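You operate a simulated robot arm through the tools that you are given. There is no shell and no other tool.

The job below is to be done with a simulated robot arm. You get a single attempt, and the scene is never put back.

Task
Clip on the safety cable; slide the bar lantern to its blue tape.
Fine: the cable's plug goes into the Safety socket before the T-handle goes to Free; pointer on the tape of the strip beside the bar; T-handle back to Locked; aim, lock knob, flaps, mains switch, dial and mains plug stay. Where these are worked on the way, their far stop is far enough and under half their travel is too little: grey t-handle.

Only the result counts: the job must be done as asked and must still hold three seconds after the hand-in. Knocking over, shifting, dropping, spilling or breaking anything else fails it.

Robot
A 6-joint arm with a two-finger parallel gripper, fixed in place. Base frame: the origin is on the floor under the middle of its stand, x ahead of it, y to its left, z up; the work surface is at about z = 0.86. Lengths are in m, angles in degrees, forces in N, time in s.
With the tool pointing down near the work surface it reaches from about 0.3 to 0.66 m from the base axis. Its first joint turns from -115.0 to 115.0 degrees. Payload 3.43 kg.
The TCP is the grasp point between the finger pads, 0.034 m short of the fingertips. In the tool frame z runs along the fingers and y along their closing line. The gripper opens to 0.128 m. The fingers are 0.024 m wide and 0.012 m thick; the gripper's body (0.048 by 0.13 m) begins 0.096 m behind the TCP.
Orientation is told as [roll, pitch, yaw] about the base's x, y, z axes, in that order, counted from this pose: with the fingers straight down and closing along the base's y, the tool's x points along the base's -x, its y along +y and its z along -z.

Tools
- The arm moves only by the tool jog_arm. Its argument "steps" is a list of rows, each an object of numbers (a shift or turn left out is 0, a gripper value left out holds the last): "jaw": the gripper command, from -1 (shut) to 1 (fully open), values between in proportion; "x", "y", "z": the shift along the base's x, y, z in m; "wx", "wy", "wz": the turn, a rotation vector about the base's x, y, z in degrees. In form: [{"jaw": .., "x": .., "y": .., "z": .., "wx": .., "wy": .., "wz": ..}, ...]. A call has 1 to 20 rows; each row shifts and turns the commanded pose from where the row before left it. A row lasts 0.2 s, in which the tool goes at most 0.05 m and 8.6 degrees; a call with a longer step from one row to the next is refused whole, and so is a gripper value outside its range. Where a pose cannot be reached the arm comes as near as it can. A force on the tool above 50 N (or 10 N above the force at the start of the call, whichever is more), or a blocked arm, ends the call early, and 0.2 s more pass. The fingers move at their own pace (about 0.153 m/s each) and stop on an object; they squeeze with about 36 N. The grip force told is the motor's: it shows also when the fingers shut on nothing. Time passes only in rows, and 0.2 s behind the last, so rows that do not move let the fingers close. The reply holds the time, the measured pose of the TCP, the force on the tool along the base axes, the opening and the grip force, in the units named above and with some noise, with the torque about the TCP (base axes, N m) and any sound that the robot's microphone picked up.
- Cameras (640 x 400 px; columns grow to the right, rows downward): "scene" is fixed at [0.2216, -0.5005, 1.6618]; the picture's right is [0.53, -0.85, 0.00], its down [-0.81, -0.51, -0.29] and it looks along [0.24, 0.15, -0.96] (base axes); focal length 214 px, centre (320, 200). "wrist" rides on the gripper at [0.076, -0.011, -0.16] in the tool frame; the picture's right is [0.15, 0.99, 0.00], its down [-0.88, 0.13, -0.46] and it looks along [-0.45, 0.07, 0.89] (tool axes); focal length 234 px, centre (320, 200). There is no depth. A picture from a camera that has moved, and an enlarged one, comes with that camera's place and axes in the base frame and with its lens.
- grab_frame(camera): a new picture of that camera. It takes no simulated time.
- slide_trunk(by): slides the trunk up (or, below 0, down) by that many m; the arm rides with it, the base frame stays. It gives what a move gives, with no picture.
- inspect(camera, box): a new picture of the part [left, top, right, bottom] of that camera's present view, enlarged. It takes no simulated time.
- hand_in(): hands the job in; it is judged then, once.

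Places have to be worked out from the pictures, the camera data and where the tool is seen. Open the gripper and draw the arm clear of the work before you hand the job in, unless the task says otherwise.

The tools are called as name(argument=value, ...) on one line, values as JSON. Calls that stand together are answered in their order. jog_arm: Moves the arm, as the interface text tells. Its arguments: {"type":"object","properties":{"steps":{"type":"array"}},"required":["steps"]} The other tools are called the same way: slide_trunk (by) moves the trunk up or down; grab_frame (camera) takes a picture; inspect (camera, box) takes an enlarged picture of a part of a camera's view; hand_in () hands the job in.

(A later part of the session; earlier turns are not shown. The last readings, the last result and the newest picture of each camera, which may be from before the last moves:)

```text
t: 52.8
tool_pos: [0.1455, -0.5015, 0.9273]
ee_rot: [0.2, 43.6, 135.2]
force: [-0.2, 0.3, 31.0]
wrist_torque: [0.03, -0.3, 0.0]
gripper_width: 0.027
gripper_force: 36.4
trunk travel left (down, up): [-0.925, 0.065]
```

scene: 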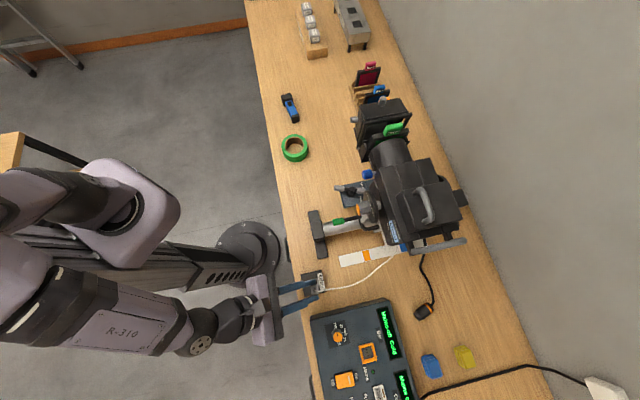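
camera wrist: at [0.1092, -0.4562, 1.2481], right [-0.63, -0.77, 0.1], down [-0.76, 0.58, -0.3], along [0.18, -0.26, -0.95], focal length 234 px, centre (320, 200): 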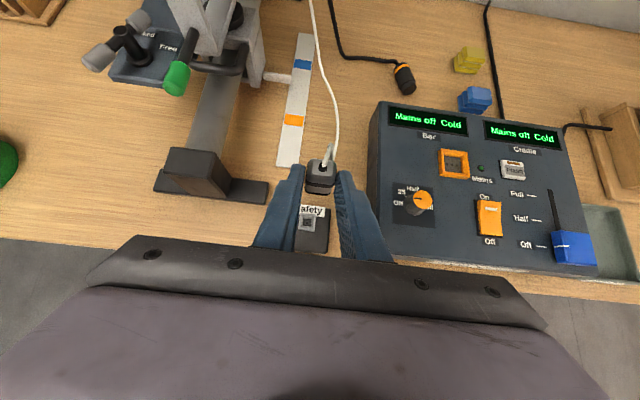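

Firm stop at 31 N, so it is home. I relax the pressure and open the jaws a little to see whether the plug stays put.

jog_arm(steps=[{"z": 0.002}, {"z": 0.001}, {"jaw": -0.35}, {}, {}])

inspect(camera="wrist", box=[290, 145, 350, 220])

inspect(camera="scene", box=[300, 262, 340, 292])

```text
t: 54.0
tool_pos: [0.144, -0.5007, 0.9277]
ee_rot: [-0.1, 43.0, 135.0]
force: [0.4, 0.3, 0.4]
wrist_torque: [-0.01, 0.02, 0.01]
gripper_width: 0.0414
gripper_force: 0.0
trunk travel left (down, up): [-0.925, 0.065]
```

```text
5.33 times, centred on (320, 182) of wrist
camera zoom: at [0.1142, -0.4548, 1.0953], right [-0.62, -0.77, 0.1], down [-0.77, 0.58, -0.27], along [0.15, -0.24, -0.96], focal length 1249 px, centre (320, 293)
```

zoom: 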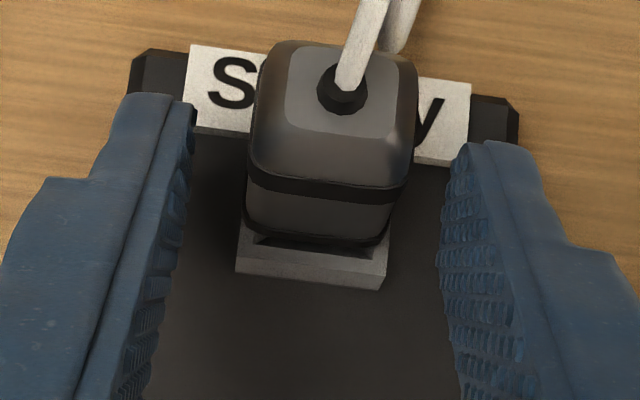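

```text
13.33 times, centred on (320, 277) of scene
camera zoom: at [0.2216, -0.5005, 1.6618], right [0.53, -0.85, 0.0], down [-0.81, -0.51, -0.29], along [0.24, 0.15, -0.96], focal length 2860 px, centre (320, -827)
```

zoom: 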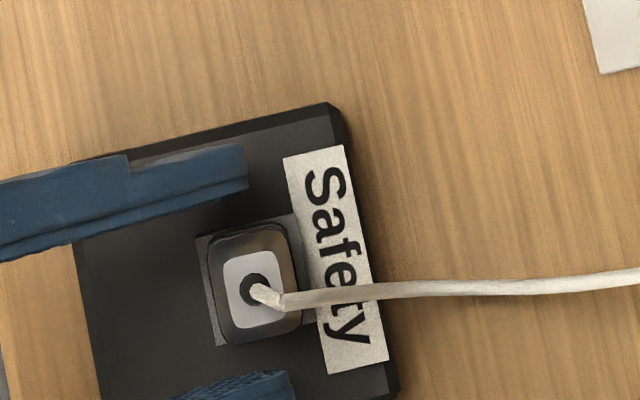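

The plug stands upright in the socket by itself. I retreat along the tool axis and look at it from the side to judge the seating.

jog_arm(steps=[{"jaw": -0.1, "x": -0.01, "y": 0.01, "z": 0.015}, {"x": -0.015, "y": 0.015, "z": 0.022}, {"x": -0.015, "y": 0.015, "z": 0.022}, {"x": -0.012, "y": 0.012, "z": 0.02}])

grab_frame(camera="wrist")

inspect(camera="wrist", box=[290, 110, 350, 155])

inspect(camera="scene", box=[305, 270, 333, 290])

```text
t: 55.0
tool_pos: [0.0936, -0.4474, 1.0066]
ee_rot: [-0.1, 43.0, 134.9]
force: [-0.4, 0.3, -0.2]
wrist_torque: [0.0, 0.04, 0.02]
gripper_width: 0.0573
gripper_force: 0.0
trunk travel left (down, up): [-0.925, 0.065]
```

```text
taken
camera wrist: at [0.0623, -0.4023, 1.1751], right [-0.62, -0.77, 0.1], down [-0.77, 0.58, -0.27], along [0.15, -0.24, -0.96], focal length 234 px, centre (320, 200)
```

wrist: 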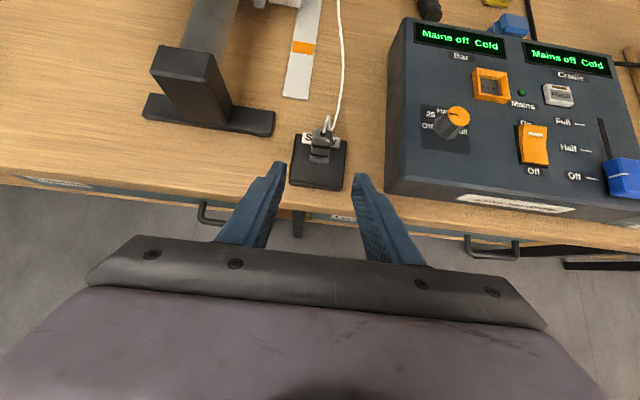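

```text
8.89 times, centred on (320, 132) of wrist
camera zoom: at [0.0623, -0.4023, 1.1751], right [-0.62, -0.77, 0.1], down [-0.77, 0.58, -0.27], along [0.15, -0.24, -0.96], focal length 2082 px, centre (320, 800)
```

zoom: 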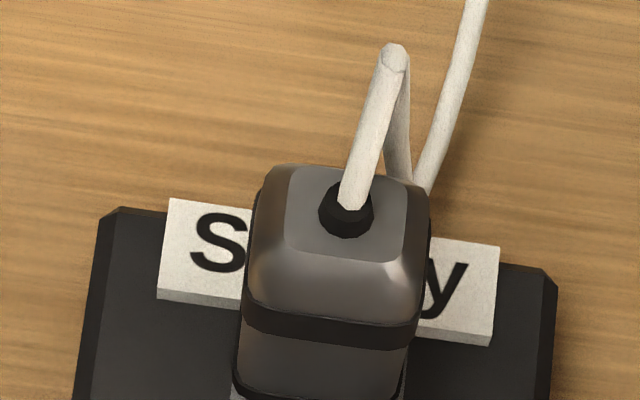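

```text
16.00 times, centred on (319, 280) of scene
camera zoom: at [0.2216, -0.5005, 1.6618], right [0.53, -0.85, 0.0], down [-0.81, -0.51, -0.29], along [0.24, 0.15, -0.96], focal length 3432 px, centre (336, -1080)
```

zoom: 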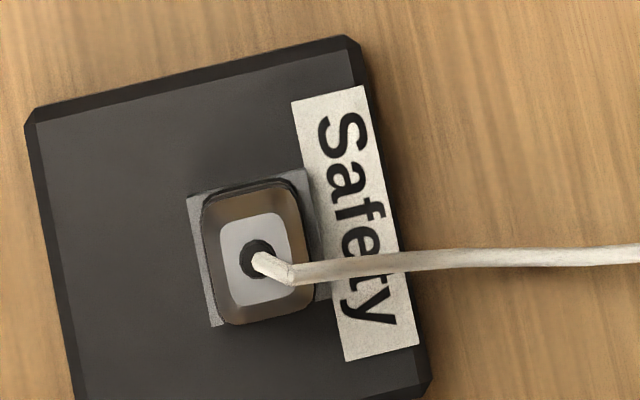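

The plug stands centred over the rim. I tilt the tool up to look at it more from the side and confirm the seating depth.

jog_arm(steps=[{"wx": -5.66, "wy": -5.66}, {"wx": -5.66, "wy": -5.66}, {"wx": -5.66, "wy": -5.66}, {"wx": -5.66, "wy": -5.66}])

grab_frame(camera="wrist")

```text
t: 56.0
tool_pos: [0.1049, -0.4837, 1.0224]
ee_rot: [-2.0, 75.1, 133.2]
force: [0.5, 0.1, 0.4]
wrist_torque: [0.01, 0.04, 0.02]
gripper_width: 0.0577
gripper_force: 0.0
out of reach, approached as far as the arm can: row 3, 4
trunk travel left (down, up): [-0.925, 0.065]
```

```text
taken
camera wrist: at [0.0153, -0.3817, 1.1364], right [-0.67, -0.73, 0.13], down [-0.56, 0.38, -0.73], along [0.48, -0.57, -0.67], focal length 234 px, centre (320, 200)
```

wrist: 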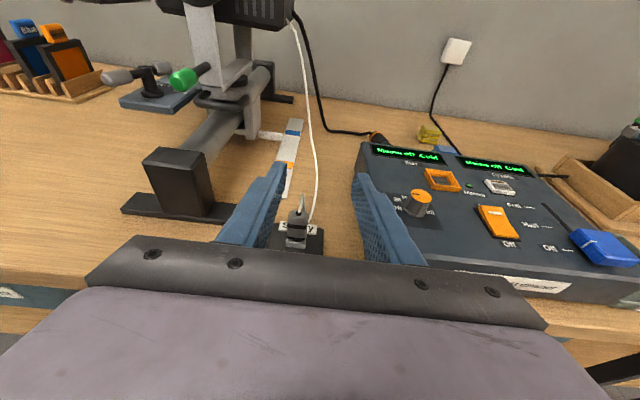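

A much better side view, also of the bar assembly. I enlarge the plug and the carriage.

inspect(camera="wrist", box=[275, 195, 330, 260])

inspect(camera="wrist", box=[90, 0, 330, 150])

inspect(camera="wrist", box=[90, 55, 220, 135])

inspect(camera="wrist", box=[190, 60, 320, 200])

```text
6.15 times, centred on (302, 228) of wrist
camera zoom: at [0.0153, -0.3817, 1.1364], right [-0.67, -0.73, 0.13], down [-0.56, 0.38, -0.73], along [0.48, -0.57, -0.67], focal length 1441 px, centre (428, 31)
```

zoom: 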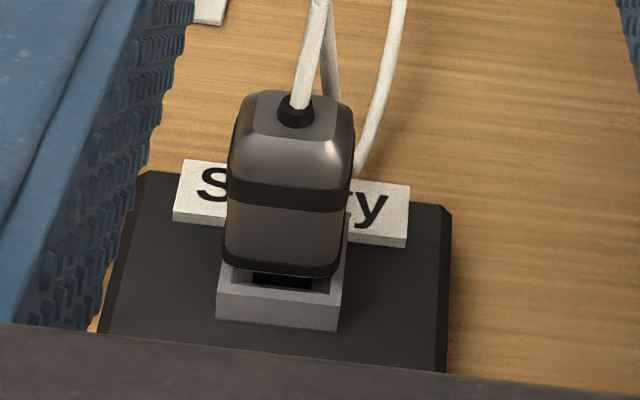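

```text
2.67 times, centred on (210, 75) of wrist
camera zoom: at [0.0153, -0.3817, 1.1364], right [-0.67, -0.73, 0.13], down [-0.56, 0.38, -0.73], along [0.48, -0.57, -0.67], focal length 624 px, centre (613, 533)
```

zoom: 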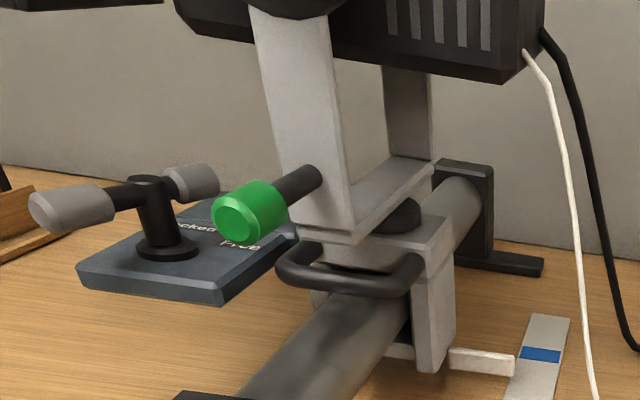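

```text
4.92 times, centred on (155, 95) of wrist
camera zoom: at [0.0153, -0.3817, 1.1364], right [-0.67, -0.73, 0.13], down [-0.56, 0.38, -0.73], along [0.48, -0.57, -0.67], focal length 1153 px, centre (1132, 717)
```

zoom: 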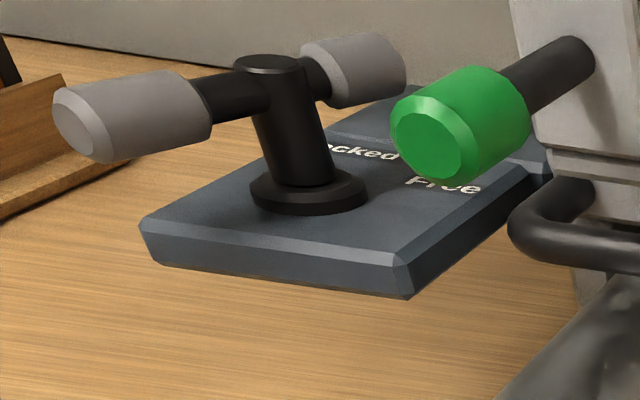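

```text
2.86 times, centred on (255, 130) of wrist
camera zoom: at [0.0153, -0.3817, 1.1364], right [-0.67, -0.73, 0.13], down [-0.56, 0.38, -0.73], along [0.48, -0.57, -0.67], focal length 669 px, centre (506, 400)
```

zoom: 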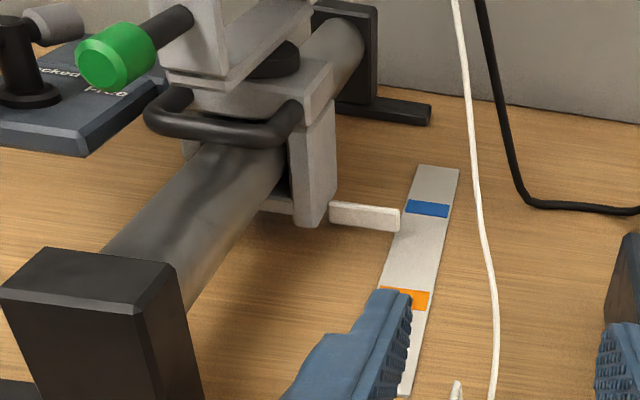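

The side view confirms the plug is standing in the socket with its pin down in the hole. It also shows the assembly: yoke with green aim lever (not to be touched), carriage with bow handle, T-handle plate attached to the carriage, pointer about 60 mm short of the blue tape (u about 0.758 against 0.818). I retreat up and inward and bring the tool back to 45°.

jog_arm(steps=[{"x": -0.012, "y": 0.012, "z": 0.03, "wx": 5.3, "wy": 5.3}, {"x": -0.01, "y": 0.01, "z": 0.03, "wx": 5.3, "wy": 5.3}, {"x": 0.0, "y": 0.0, "z": 0.03, "wx": 5.3, "wy": 5.3}, {"x": 0.02, "y": 0.02, "z": 0.03, "wx": 5.3, "wy": 5.3}, {"x": 0.03, "y": 0.03}, {"x": 0.03, "y": 0.03}, {"x": 0.03, "y": 0.03}])

grab_frame(camera="scene")

```text
t: 57.6
tool_pos: [0.1973, -0.3524, 1.1422]
ee_rot: [-0.1, 45.1, 134.9]
force: [0.4, 0.2, -0.5]
wrist_torque: [0.02, 0.0, -0.02]
gripper_width: 0.0576
gripper_force: 0.1
out of reach, approached as far as the arm can: row 1
trunk travel left (down, up): [-0.925, 0.065]
```

```text
taken
```

scene: 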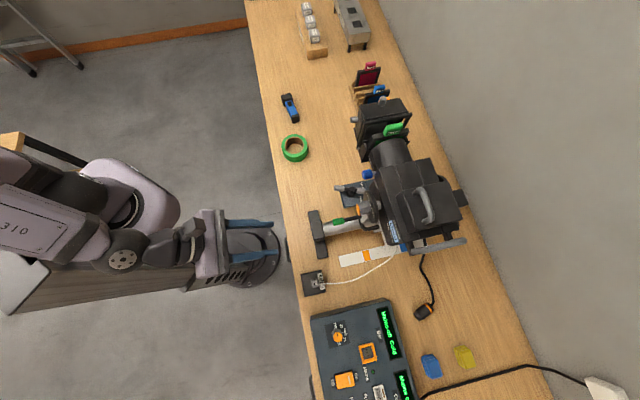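

The flipped pose with the camera on top would be handy for the T-handle too. I test whether it can be held near there, staying high.

jog_arm(steps=[{"x": 0.03, "y": 0.0}, {"x": 0.03, "y": 0.0}, {"x": 0.03, "y": 0.0}, {"x": 0.03, "y": -0.01}])

grab_frame(camera="wrist")

```text
t: 58.6
tool_pos: [0.3176, -0.3649, 1.1407]
ee_rot: [-0.1, 44.9, 134.8]
force: [-0.2, 0.6, 0.6]
wrist_torque: [0.01, 0.01, 0.01]
gripper_width: 0.0577
gripper_force: 0.2
trunk travel left (down, up): [-0.925, 0.065]
```

```text
taken
camera wrist: at [0.2834, -0.3144, 1.3076], right [-0.63, -0.77, 0.1], down [-0.76, 0.58, -0.3], along [0.17, -0.27, -0.95], focal length 234 px, centre (320, 200)
```

wrist: 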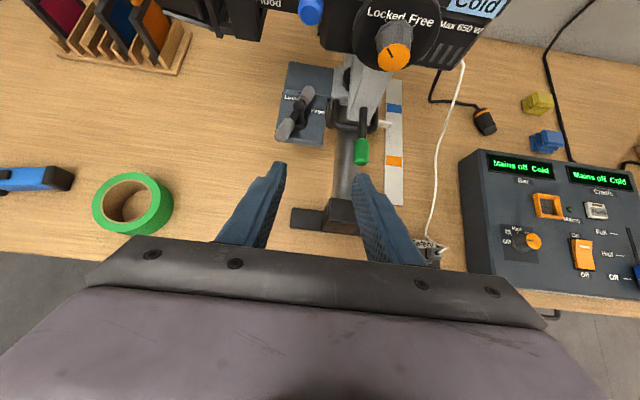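

The flipped pose holds here, and the view is excellent. I enlarge the T-handle and the pointer/strip area.

inspect(camera="wrist", box=[270, 55, 350, 150])

inspect(camera="wrist", box=[320, 60, 420, 180])

```text
4.21 times, centred on (310, 102) of wrist
camera zoom: at [0.2834, -0.3144, 1.3076], right [-0.63, -0.77, 0.1], down [-0.76, 0.58, -0.3], along [0.17, -0.27, -0.95], focal length 986 px, centre (362, 610)
```

zoom: 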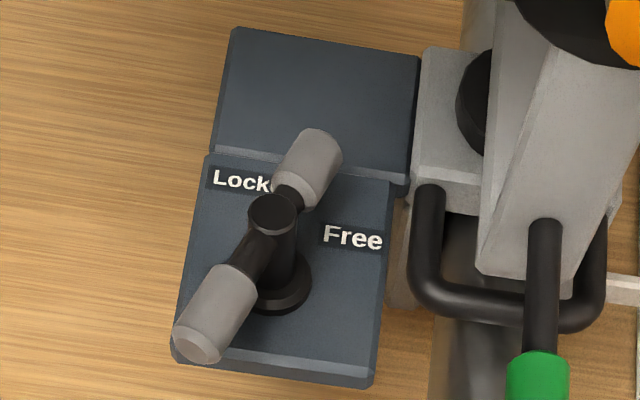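

```text
3.33 times, centred on (370, 120) of wrist
camera zoom: at [0.2834, -0.3144, 1.3076], right [-0.63, -0.77, 0.1], down [-0.76, 0.58, -0.3], along [0.17, -0.27, -0.95], focal length 781 px, centre (153, 467)
```

zoom: 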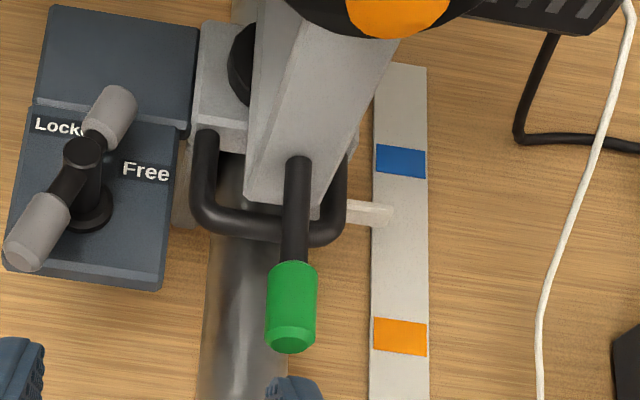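

The carriage needs about +59 mm outward. The T-bar presently lies at about -20° from u with "Locked" at its left and "Free" at its right. I zoom in fully on the T-handle for any pointer mark.

inspect(camera="wrist", box=[275, 80, 325, 145])

inspect(camera="scene", box=[330, 175, 375, 207])

```text
6.15 times, centred on (300, 112) of wrist
camera zoom: at [0.2834, -0.3144, 1.3076], right [-0.63, -0.77, 0.1], down [-0.76, 0.58, -0.3], along [0.17, -0.27, -0.95], focal length 1441 px, centre (443, 738)
```

zoom: 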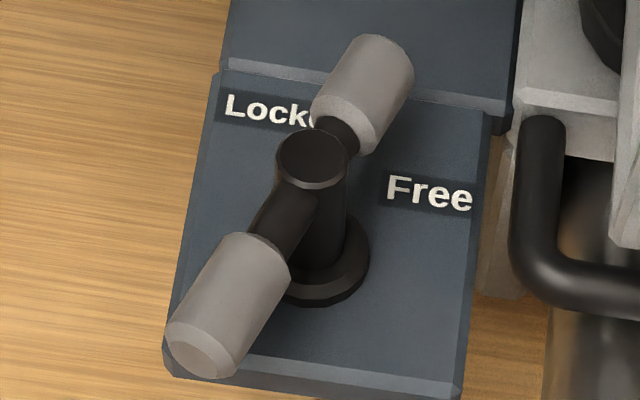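

```text
12.50 times, centred on (352, 191) of scene
camera zoom: at [0.2216, -0.5005, 1.6618], right [0.53, -0.85, 0.0], down [-0.81, -0.51, -0.29], along [0.24, 0.15, -0.96], focal length 2681 px, centre (-86, 312)
```

zoom: 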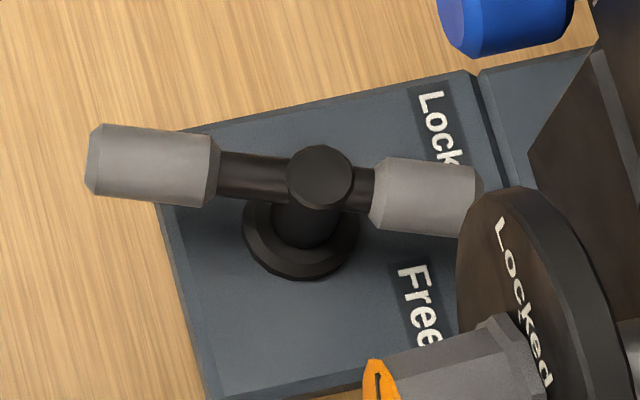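

No separate mark; the far end of the bar passes over the end of "Locked", so turning it clockwise (seen from above) should bring it to "Free". I'll close the fingers and use them as a pusher on the inward grey end from its -v side. First I approach to a stand-off next to it, low enough to pass under the blue knob and clear of the green lever.

jog_arm(steps=[{"jaw": -1, "x": 0.022, "y": -0.014, "z": -0.02}, {"x": 0.022, "y": -0.014, "z": -0.02}, {"x": 0.012, "y": -0.014, "z": -0.02}, {"x": 0.012, "y": -0.0139}])

grab_frame(camera="wrist")

grab_frame(camera="scene")

```text
t: 59.6
tool_pos: [0.3861, -0.4203, 1.0825]
ee_rot: [0.0, 45.1, 135.0]
force: [-0.3, -0.2, 0.0]
wrist_torque: [-0.07, 0.03, 0.01]
gripper_width: 0.0
gripper_force: 32.8
trunk travel left (down, up): [-0.925, 0.065]
```

```text
taken
camera wrist: at [0.3516, -0.3694, 1.2479], right [-0.63, -0.77, 0.1], down [-0.76, 0.58, -0.3], along [0.17, -0.27, -0.95], focal length 234 px, centre (320, 200)
```

wrist: 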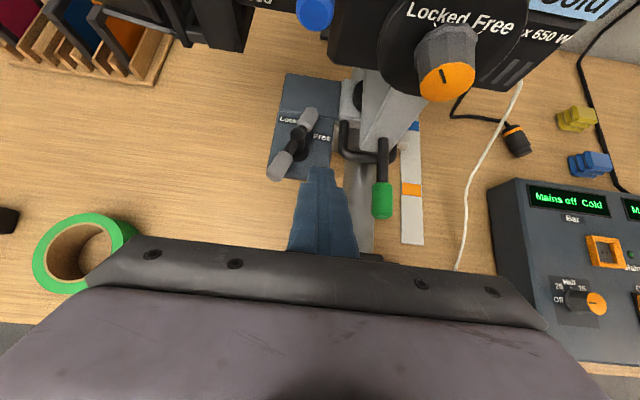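

```text
taken
```

scene: 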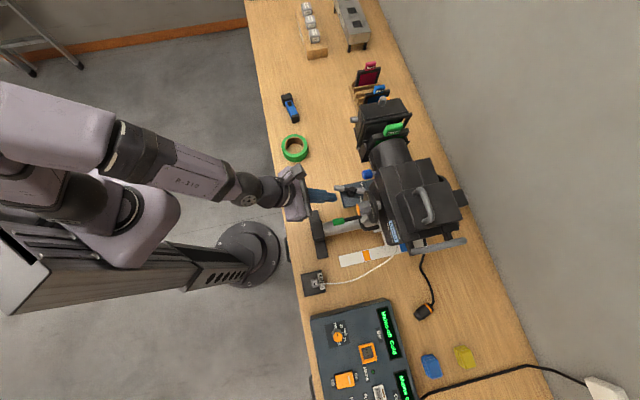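

I'm at the stand-off, fingertips just right of the inward grey end. I enlarge to refine its position.

inspect(camera="wrist", box=[255, 65, 355, 195])

inspect(camera="scene", box=[295, 165, 385, 235])

```text
3.08 times, centred on (305, 130) of wrist
camera zoom: at [0.3516, -0.3694, 1.2479], right [-0.63, -0.77, 0.1], down [-0.76, 0.58, -0.3], along [0.17, -0.27, -0.95], focal length 720 px, centre (366, 415)
```

zoom: 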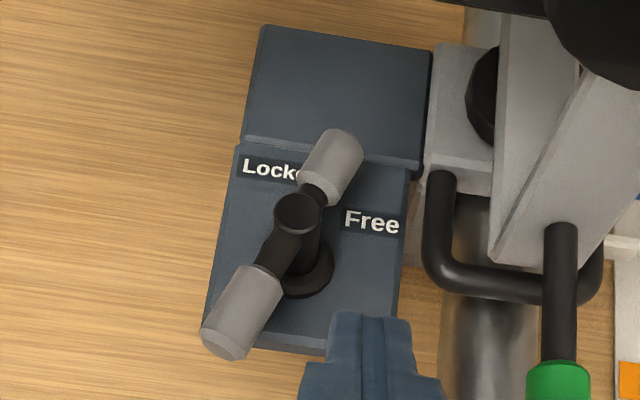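

```text
5.71 times, centred on (340, 200) of scene
camera zoom: at [0.2216, -0.5005, 1.6618], right [0.53, -0.85, 0.0], down [-0.81, -0.51, -0.29], along [0.24, 0.15, -0.96], focal length 1226 px, centre (206, 200)
```

zoom: 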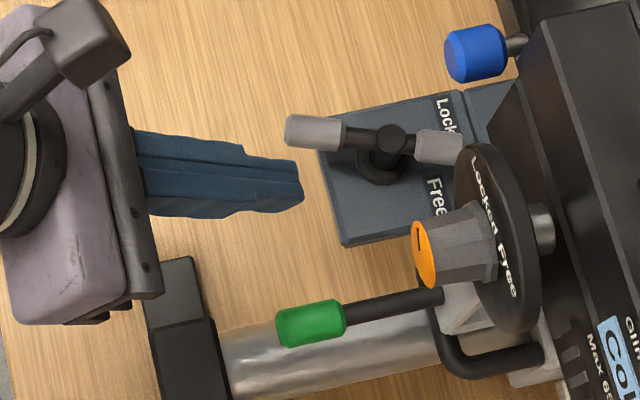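

The inward grey end is at u=0.625, v=0.019, z=1.00 (hub at u=0.660, v=0.006). I lower the closed fingers to just beside it on the -v side.

jog_arm(steps=[{"x": 0.0115, "y": -0.0064, "z": -0.0242}, {"x": 0.0115, "y": -0.0064, "z": -0.0242}, {"x": 0.0115, "y": -0.0064, "z": -0.0242}])

inspect(camera="wrist", box=[255, 85, 385, 195])

inspect(camera="scene", box=[315, 165, 385, 215])

```text
t: 60.4
tool_pos: [0.4212, -0.4397, 1.0088]
ee_rot: [-0.1, 45.0, 134.9]
force: [-0.6, 0.1, 0.1]
wrist_torque: [0.01, 0.02, -0.02]
gripper_width: 0.0
gripper_force: 33.1
trunk travel left (down, up): [-0.925, 0.065]
```

```text
3.64 times, centred on (320, 140) of wrist
camera zoom: at [0.3861, -0.3896, 1.1752], right [-0.63, -0.77, 0.1], down [-0.76, 0.58, -0.3], along [0.17, -0.27, -0.95], focal length 852 px, centre (320, 418)
```

zoom: 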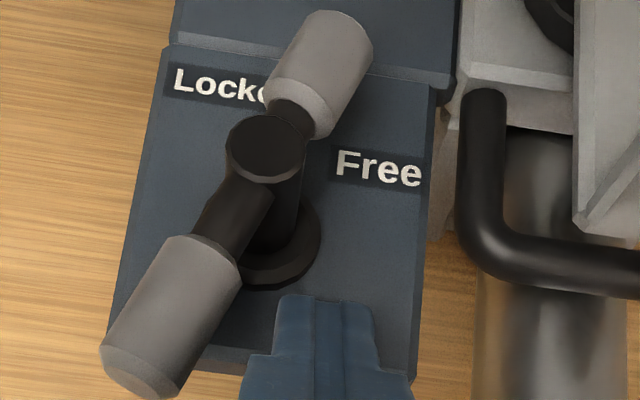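

```text
8.00 times, centred on (350, 190) of scene
camera zoom: at [0.2216, -0.5005, 1.6618], right [0.53, -0.85, 0.0], down [-0.81, -0.51, -0.29], along [0.24, 0.15, -0.96], focal length 1716 px, centre (80, 280)
```

zoom: 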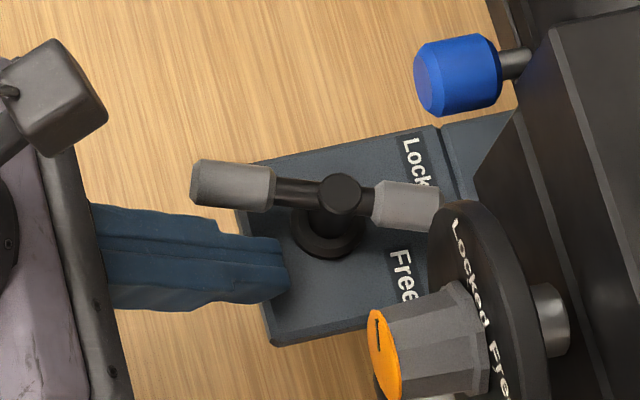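

Fingertips are beside the grey end and about 1 cm above the plate. I start pushing it toward +v along the arc, a first 15° or so.

jog_arm(steps=[{"x": 0.0025, "y": 0.0103}, {"x": 0.0062, "y": 0.006}, {"x": 0.0062, "y": 0.006}, {}])

inspect(camera="wrist", box=[255, 85, 385, 195])

```text
t: 61.4
tool_pos: [0.4351, -0.4169, 1.01]
ee_rot: [-0.7, 45.0, 134.7]
force: [0.2, 0.4, -0.6]
wrist_torque: [0.02, -0.04, 0.02]
gripper_width: 0.0002
gripper_force: 32.8
trunk travel left (down, up): [-0.925, 0.065]
```

```text
3.64 times, centred on (320, 140) of wrist
camera zoom: at [0.3991, -0.3679, 1.1763], right [-0.62, -0.78, 0.1], down [-0.76, 0.58, -0.3], along [0.18, -0.26, -0.95], focal length 852 px, centre (320, 418)
```

zoom: 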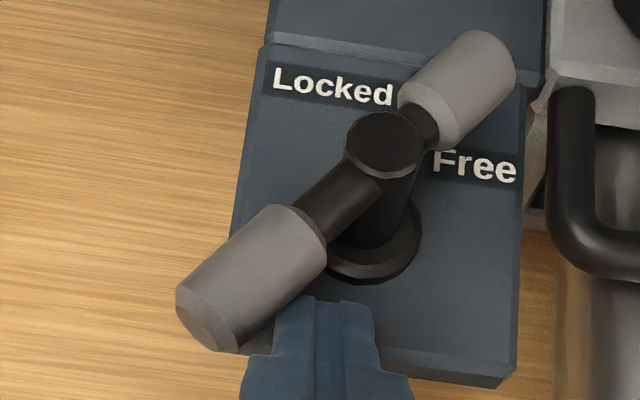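

The T-handle turns easily clockwise. I carry on along the arc.

jog_arm(steps=[{"x": 0.0058, "y": 0.0027}, {"x": 0.0058, "y": 0.0027}, {"x": 0.006, "y": 0.0015}, {"x": 0.006, "y": 0.0014}, {}])

inspect(camera="wrist", box=[255, 85, 385, 195])

```text
t: 62.6
tool_pos: [0.4515, -0.4204, 1.012]
ee_rot: [-0.8, 44.6, 134.9]
force: [0.2, 5.7, -10.8]
wrist_torque: [0.16, 0.31, 0.12]
gripper_width: 0.0
gripper_force: 32.2
out of reach, approached as far as the arm can: row 1, 2, 3, 4
trunk travel left (down, up): [-0.925, 0.065]
```

```text
3.64 times, centred on (320, 140) of wrist
camera zoom: at [0.4166, -0.3721, 1.179], right [-0.62, -0.78, 0.09], down [-0.76, 0.58, -0.3], along [0.18, -0.26, -0.95], focal length 852 px, centre (320, 418)
```

zoom: 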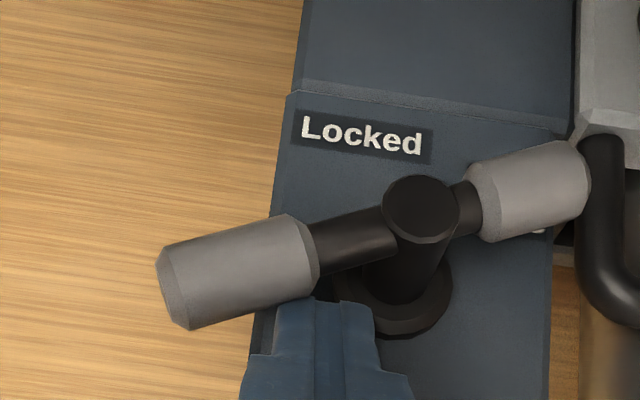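

The bar has turned about 44° (far end now over "Free"), but the flipped wrist ran into its limit and the fingers were lifting against the bar. I ease down and back slightly, and swing the tool's heading +8° to regain range.

jog_arm(steps=[{"x": -0.002, "y": 0.002, "z": -0.003}, {"wz": 4}, {"wz": 4}, {}])

inspect(camera="wrist", box=[255, 85, 385, 195])

```text
t: 63.6
tool_pos: [0.4499, -0.419, 1.0116]
ee_rot: [0.0, 45.2, 142.9]
force: [0.3, 0.5, 0.0]
wrist_torque: [-0.01, 0.01, 0.02]
gripper_width: 0.0
gripper_force: 32.9
trunk travel left (down, up): [-0.925, 0.065]
```

```text
3.64 times, centred on (320, 140) of wrist
camera zoom: at [0.4082, -0.3744, 1.178], right [-0.51, -0.85, 0.1], down [-0.83, 0.46, -0.3], along [0.21, -0.24, -0.95], focal length 852 px, centre (320, 418)
```

zoom: 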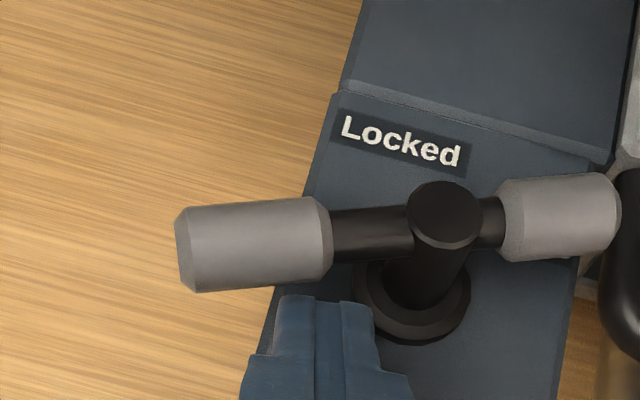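

Free of load now and back within reach. I push on along the arc in small steps, watching force for the end stop.

jog_arm(steps=[{"x": 0.0048, "y": -0.0012}, {"x": 0.0047, "y": -0.0013}, {}])

jog_arm(steps=[{"x": 0.0043, "y": -0.0021}, {"x": 0.0042, "y": -0.0021}, {}])

inspect(camera="wrist", box=[255, 85, 385, 195])

```text
t: 64.4
tool_pos: [0.4596, -0.4224, 1.0098]
ee_rot: [0.0, 45.1, 142.8]
force: [-2.3, 0.0, -2.0]
wrist_torque: [0.01, 0.06, -0.06]
gripper_width: 0.0
gripper_force: 33.1
trunk travel left (down, up): [-0.925, 0.065]
```

```text
t: 65.2
tool_pos: [0.4676, -0.4259, 1.0115]
ee_rot: [-0.1, 45.0, 142.9]
force: [-2.4, 1.7, -2.4]
wrist_torque: [0.07, 0.1, 0.02]
gripper_width: 0.0001
gripper_force: 32.9
trunk travel left (down, up): [-0.925, 0.065]
```

```text
3.64 times, centred on (320, 140) of wrist
camera zoom: at [0.4256, -0.3809, 1.1775], right [-0.51, -0.85, 0.1], down [-0.83, 0.47, -0.3], along [0.21, -0.24, -0.95], focal length 852 px, centre (320, 418)
```

zoom: 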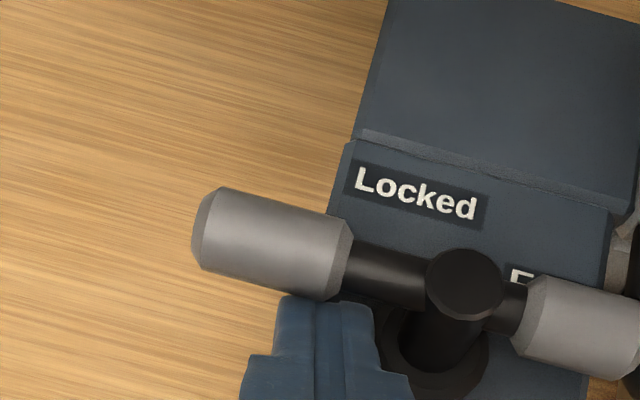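

The bar is now parallel to the bar's cross direction (about 68° turned) and still moves with 2-3 N. I continue to find the stop, and check the scene view for any carriage movement.

jog_arm(steps=[{"x": 0.0033, "y": -0.0031}, {"x": 0.0033, "y": -0.0031}, {}])

inspect(camera="wrist", box=[255, 85, 385, 195])

inspect(camera="scene", box=[320, 165, 440, 275])

```text
t: 66.0
tool_pos: [0.4734, -0.4316, 1.0124]
ee_rot: [-0.1, 45.0, 142.9]
force: [-3.7, 0.3, -2.5]
wrist_torque: [0.11, 0.08, -0.05]
gripper_width: 0.0
gripper_force: 33.0
trunk travel left (down, up): [-0.925, 0.065]
```

```text
3.64 times, centred on (320, 140) of wrist
camera zoom: at [0.4322, -0.3874, 1.1773], right [-0.51, -0.85, 0.1], down [-0.83, 0.47, -0.3], along [0.21, -0.24, -0.95], focal length 852 px, centre (320, 418)
```

zoom: 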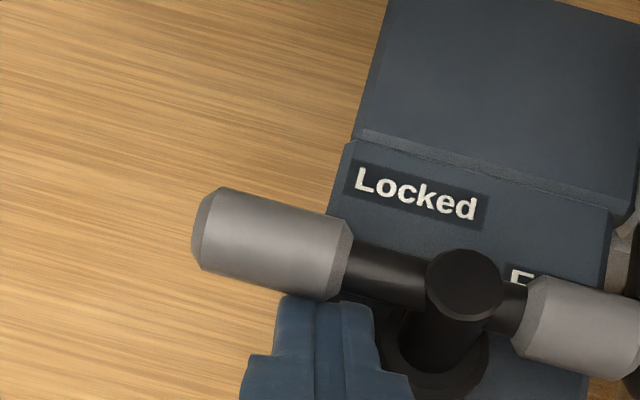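

```text
3.64 times, centred on (380, 220) of scene
camera zoom: at [0.2216, -0.5005, 1.6618], right [0.53, -0.85, 0.0], down [-0.81, -0.51, -0.29], along [0.24, 0.15, -0.96], focal length 780 px, centre (102, 127)
```

zoom: 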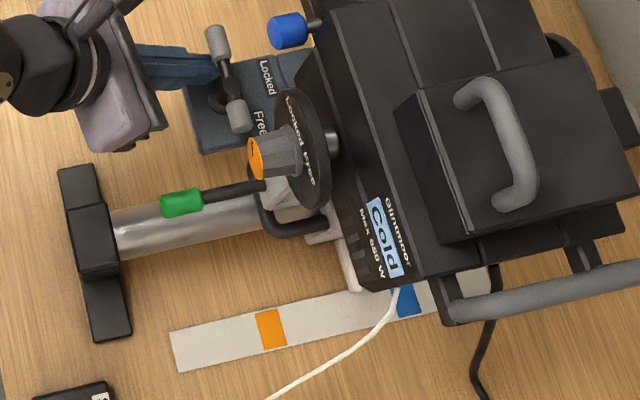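

The T-handle is at its stop (about 68° from Locked) and the whole carriage now slides with under 4 N, already about 14 mm. I keep pushing straight outward along the bar in small steps, 25 mm more, then look.

jog_arm(steps=[{"x": 0.0035, "y": -0.0035}, {"x": 0.0035, "y": -0.0035}, {"x": 0.0035, "y": -0.0035}, {"x": 0.0035, "y": -0.0035}, {"x": 0.0035, "y": -0.0035}, {}])

inspect(camera="wrist", box=[255, 85, 385, 195])

inspect(camera="scene", box=[340, 200, 460, 280])

```text
t: 67.4
tool_pos: [0.4921, -0.4497, 1.0104]
ee_rot: [-0.1, 45.0, 142.8]
force: [-3.4, 0.4, -5.3]
wrist_torque: [0.1, 0.12, 0.0]
gripper_width: 0.0
gripper_force: 32.4
trunk travel left (down, up): [-0.925, 0.065]
```

```text
3.64 times, centred on (320, 140) of wrist
camera zoom: at [0.4502, -0.4049, 1.1772], right [-0.51, -0.85, 0.1], down [-0.83, 0.47, -0.3], along [0.21, -0.24, -0.95], focal length 852 px, centre (320, 418)
```

zoom: 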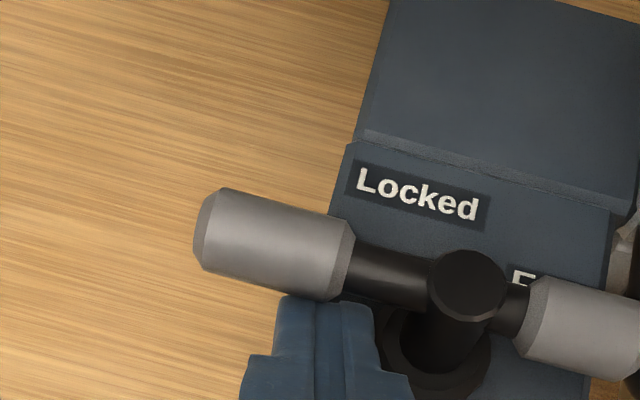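

```text
5.00 times, centred on (400, 240) of scene
camera zoom: at [0.2216, -0.5005, 1.6618], right [0.53, -0.85, 0.0], down [-0.81, -0.51, -0.29], along [0.24, 0.15, -0.96], focal length 1072 px, centre (-80, 0)
```

zoom: 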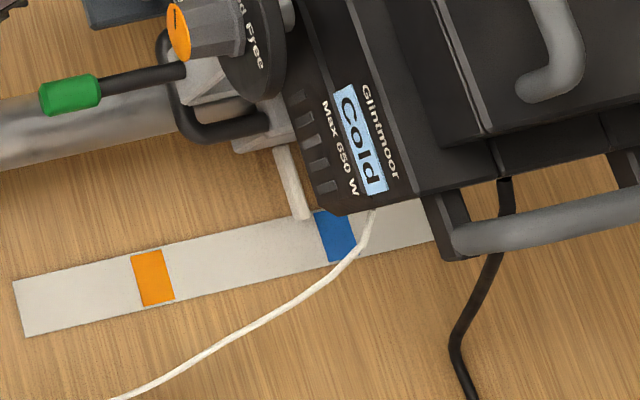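

The pointer now shows clearly in the scene view: it is at u about 0.794, the blue tape centre at 0.820. I push 23 mm more, gently.

jog_arm(steps=[{"x": 0.0033, "y": -0.0033}, {"x": 0.0033, "y": -0.0033}, {"x": 0.0033, "y": -0.0033}, {"x": 0.0033, "y": -0.0033}, {"x": 0.003, "y": -0.003}, {}])

inspect(camera="scene", box=[350, 210, 430, 263])

inspect(camera="wrist", box=[255, 85, 385, 195])

```text
t: 68.8
tool_pos: [0.5085, -0.4668, 1.0115]
ee_rot: [-0.2, 45.0, 142.8]
force: [-3.9, 0.9, -6.5]
wrist_torque: [0.14, 0.16, 0.0]
gripper_width: 0.0001
gripper_force: 33.4
trunk travel left (down, up): [-0.925, 0.065]
```

```text
7.55 times, centred on (390, 236) of scene
camera zoom: at [0.2216, -0.5005, 1.6618], right [0.53, -0.85, 0.0], down [-0.81, -0.51, -0.29], along [0.24, 0.15, -0.96], focal length 1619 px, centre (-208, -76)
```

zoom: 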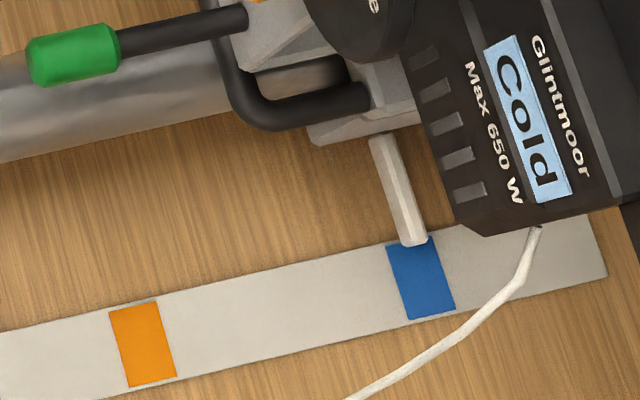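

```text
3.64 times, centred on (320, 140) of wrist
camera zoom: at [0.4666, -0.4212, 1.1773], right [-0.51, -0.85, 0.1], down [-0.83, 0.47, -0.3], along [0.21, -0.24, -0.95], focal length 852 px, centre (320, 418)
```

zoom: 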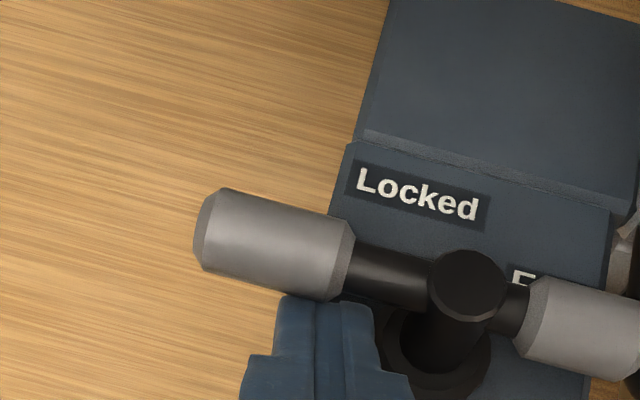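

The pointer is on the blue tape (pointer u about 0.816, tape 0.808 to 0.832). Now the T-handle must go back to Locked. I'll do that by pushing its far end outward from the inward side, which needs the wrist unflipped. First I withdraw inward and up.

jog_arm(steps=[{"x": -0.012, "y": 0.012}, {"x": -0.02, "y": 0.02, "z": 0.01}, {"x": -0.025, "y": 0.025, "z": 0.03}, {"x": -0.025, "y": 0.025, "z": 0.035}, {"x": -0.025, "y": 0.025, "z": 0.03}])

grab_frame(camera="wrist")

inspect(camera="scene", box=[320, 165, 440, 265])

```text
t: 70.0
tool_pos: [0.4, -0.3572, 1.1168]
ee_rot: [-0.1, 45.1, 142.9]
force: [0.3, -1.4, -0.2]
wrist_torque: [0.0, -0.02, -0.02]
gripper_width: 0.0
gripper_force: 33.4
trunk travel left (down, up): [-0.925, 0.065]
```

```text
taken
camera wrist: at [0.3583, -0.3123, 1.2842], right [-0.51, -0.85, 0.1], down [-0.83, 0.47, -0.3], along [0.21, -0.24, -0.95], focal length 234 px, centre (320, 200)
```

wrist: 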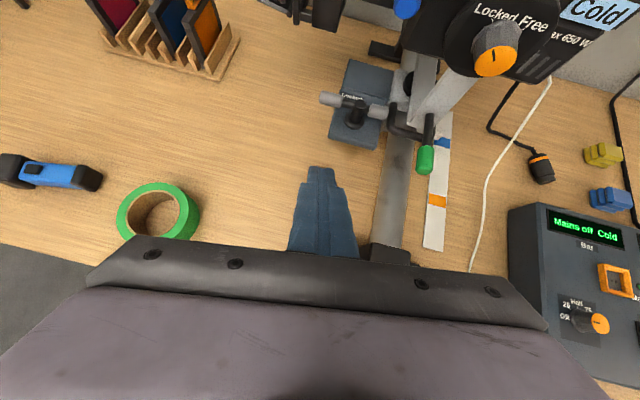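

```text
4.00 times, centred on (380, 215) of scene
camera zoom: at [0.2216, -0.5005, 1.6618], right [0.53, -0.85, 0.0], down [-0.81, -0.51, -0.29], along [0.24, 0.15, -0.96], focal length 858 px, centre (80, 140)
```

zoom: 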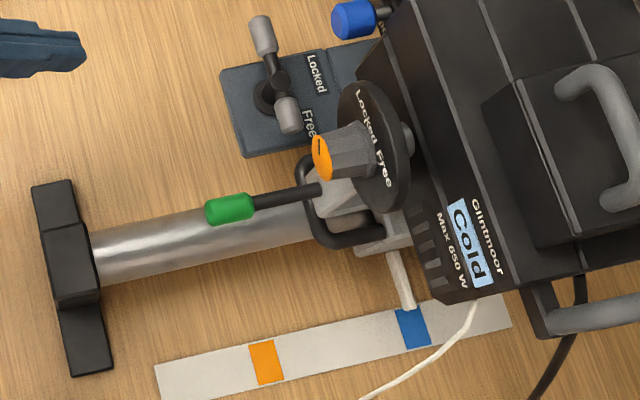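

Withdrawn. I take enlarged wrist views of pointer and T-handle for exact positions before unflipping.

inspect(camera="wrist", box=[310, 50, 400, 160])

inspect(camera="wrist", box=[380, 90, 470, 220])

```text
3.64 times, centred on (355, 105) of wrist
camera zoom: at [0.3583, -0.3123, 1.2842], right [-0.51, -0.85, 0.1], down [-0.83, 0.47, -0.3], along [0.21, -0.24, -0.95], focal length 852 px, centre (193, 546)
```

zoom: 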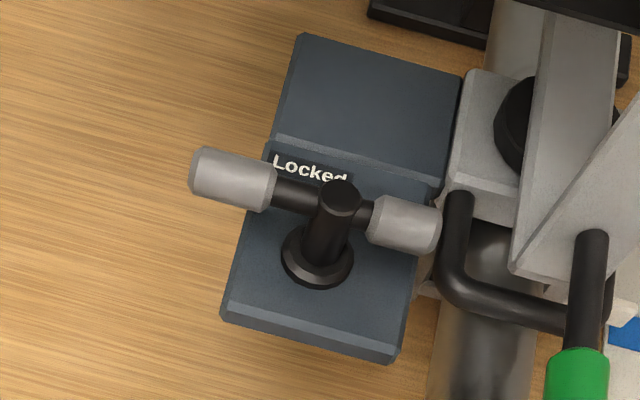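

```text
3.08 times, centred on (425, 155) of wrist
camera zoom: at [0.3583, -0.3123, 1.2842], right [-0.51, -0.85, 0.1], down [-0.83, 0.47, -0.3], along [0.21, -0.24, -0.95], focal length 720 px, centre (-3, 338)
```

zoom: 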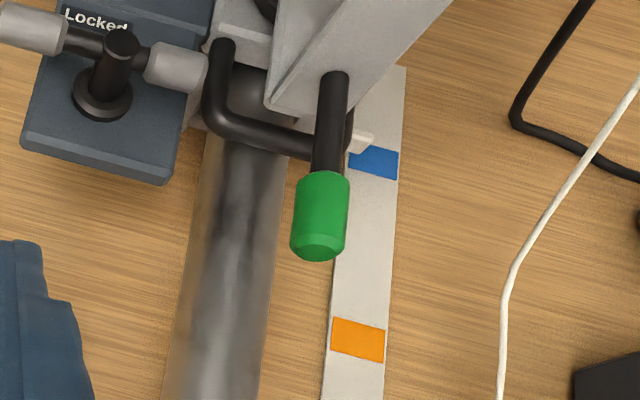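

The pointer reads about 0.816 (±4 mm) against a tape centre of 0.820: on the tape, slightly to the near side. I now turn the tool about its own axis the opposite way to unflip it, backing off a little for clearance.

jog_arm(steps=[{"x": -0.003, "y": 0.003, "wx": 4.633, "wy": -3.504, "wz": -5.788}, {"x": -0.003, "y": 0.003, "wx": 4.633, "wy": -3.504, "wz": -5.788}, {"x": -0.003, "y": 0.003, "wx": 4.633, "wy": -3.504, "wz": -5.788}, {"x": -0.003, "y": 0.003, "wx": 4.633, "wy": -3.504, "wz": -5.788}, {"x": -0.003, "y": 0.003, "wx": 4.633, "wy": -3.504, "wz": -5.788}, {"x": -0.003, "y": 0.003, "wx": 4.633, "wy": -3.504, "wz": -5.788}, {"x": -0.003, "y": 0.003, "wx": 4.633, "wy": -3.504, "wz": -5.788}, {"x": -0.003, "y": 0.003, "wx": 4.633, "wy": -3.504, "wz": -5.788}, {"x": -0.003, "y": 0.003, "wx": 4.633, "wy": -3.504, "wz": -5.788}, {"x": -0.003, "y": 0.003, "wx": 4.633, "wy": -3.504, "wz": -5.788}, {"wx": 4.633, "wy": -3.504, "wz": -5.788}])

jog_arm(steps=[{"wx": 4.633, "wy": -3.504, "wz": -5.788}, {"wx": 4.633, "wy": -3.504, "wz": -5.788}, {"wx": 4.633, "wy": -3.504, "wz": -5.788}, {"wx": 4.633, "wy": -3.504, "wz": -5.788}, {"wx": 4.633, "wy": -3.504, "wz": -5.788}, {"wx": 4.633, "wy": -3.504, "wz": -5.788}, {"wx": 4.633, "wy": -3.504, "wz": -5.788}, {"wx": 4.633, "wy": -3.504, "wz": -5.788}, {"wx": 4.633, "wy": -3.504, "wz": -5.788}, {"wx": 4.633, "wy": -3.504, "wz": -5.788}, {"wx": 4.5, "wy": -3.4, "wz": -5.6}])

grab_frame(camera="wrist")

```text
t: 72.4
tool_pos: [0.3701, -0.3286, 1.1157]
ee_rot: [-45.1, -0.5, 52.8]
force: [0.0, 0.2, 1.3]
wrist_torque: [0.03, -0.01, -0.02]
gripper_width: 0.0003
gripper_force: 32.6
trunk travel left (down, up): [-0.925, 0.065]
```

```text
t: 74.8
tool_pos: [0.3719, -0.3285, 1.1173]
ee_rot: [0.3, -45.0, -37.6]
force: [0.6, -1.0, 0.2]
wrist_torque: [-0.05, -0.04, 0.0]
gripper_width: 0.0
gripper_force: 33.3
trunk travel left (down, up): [-0.925, 0.065]
```

```text
taken
camera wrist: at [0.2306, -0.2365, 1.1752], right [0.52, 0.85, -0.1], down [0.32, -0.08, 0.95], along [0.8, -0.52, -0.31], focal length 234 px, centre (320, 200)
```

wrist: 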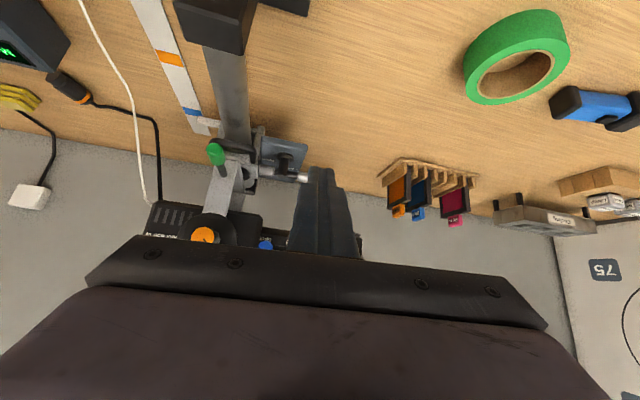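

Unflipped ([0.3, -45, -37.6]). Next I swing the heading to azimuth -70° and tilt to 60°, so that the gripper body stays clear of the orange knob and the green lever, and move toward the T-handle's far end from the inward side.

jog_arm(steps=[{"wz": -8.1}, {"wz": -8.1}, {"wz": -8.1}, {"wz": -8.1}, {"wx": -7.05, "wy": -2.57}, {"wx": -7.05, "wy": -2.57}, {}])

grab_frame(camera="wrist")

grab_frame(camera="scene")

```text
t: 76.4
tool_pos: [0.3707, -0.3291, 1.1167]
ee_rot: [0.1, -60.2, -69.6]
force: [0.1, 0.5, -0.4]
wrist_torque: [0.03, -0.07, -0.01]
gripper_width: 0.0
gripper_force: 33.3
trunk travel left (down, up): [-0.925, 0.065]
```

```text
taken
camera wrist: at [0.2977, -0.1673, 1.13], right [0.9, 0.41, -0.13], down [0.14, 0.01, 0.99], along [0.41, -0.91, -0.05], focal length 234 px, centre (320, 200)
```

wrist: 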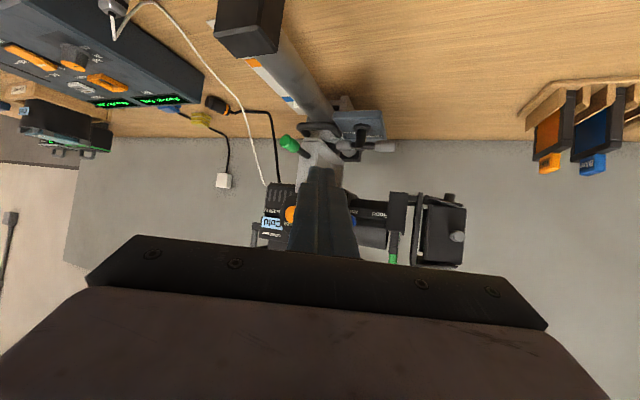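

```text
taken
```

scene: 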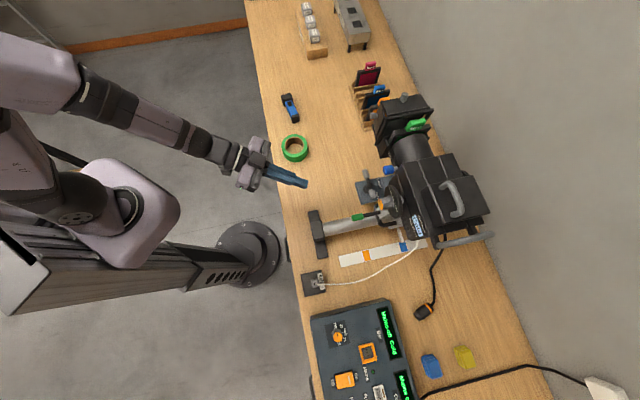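

Orientation reached. I enlarge the view of the T-handle from this low angle to get heights right.

inspect(camera="wrist", box=[270, 85, 410, 175])

inspect(camera="scene", box=[345, 165, 425, 255])

```text
4.44 times, centred on (340, 130) of wrist
camera zoom: at [0.2977, -0.1673, 1.13], right [0.9, 0.41, -0.13], down [0.14, 0.01, 0.99], along [0.41, -0.91, -0.05], focal length 1041 px, centre (231, 511)
```

zoom: 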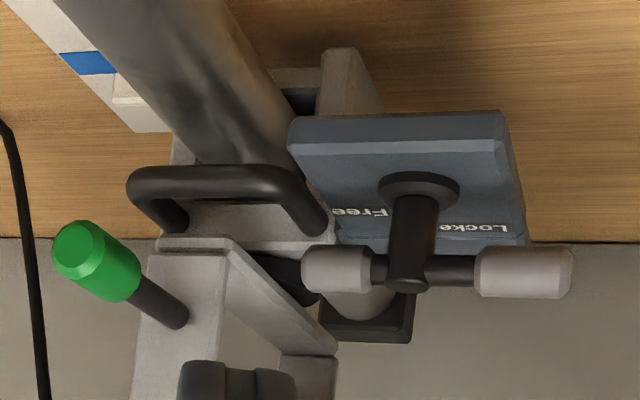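

```text
4.44 times, centred on (385, 210) of scene
camera zoom: at [0.2216, -0.5005, 1.6618], right [0.53, -0.85, 0.0], down [-0.81, -0.51, -0.29], along [0.24, 0.15, -0.96], focal length 953 px, centre (31, 156)
```

zoom: 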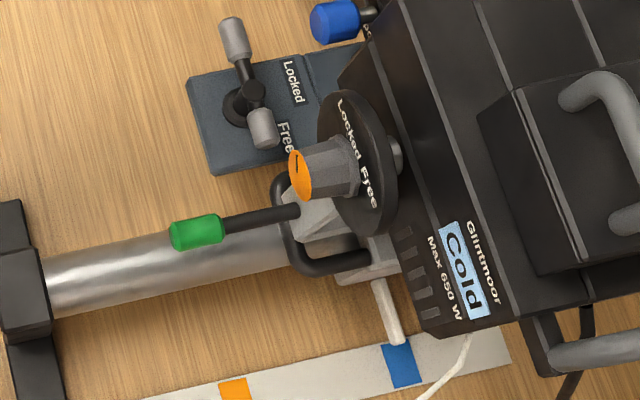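

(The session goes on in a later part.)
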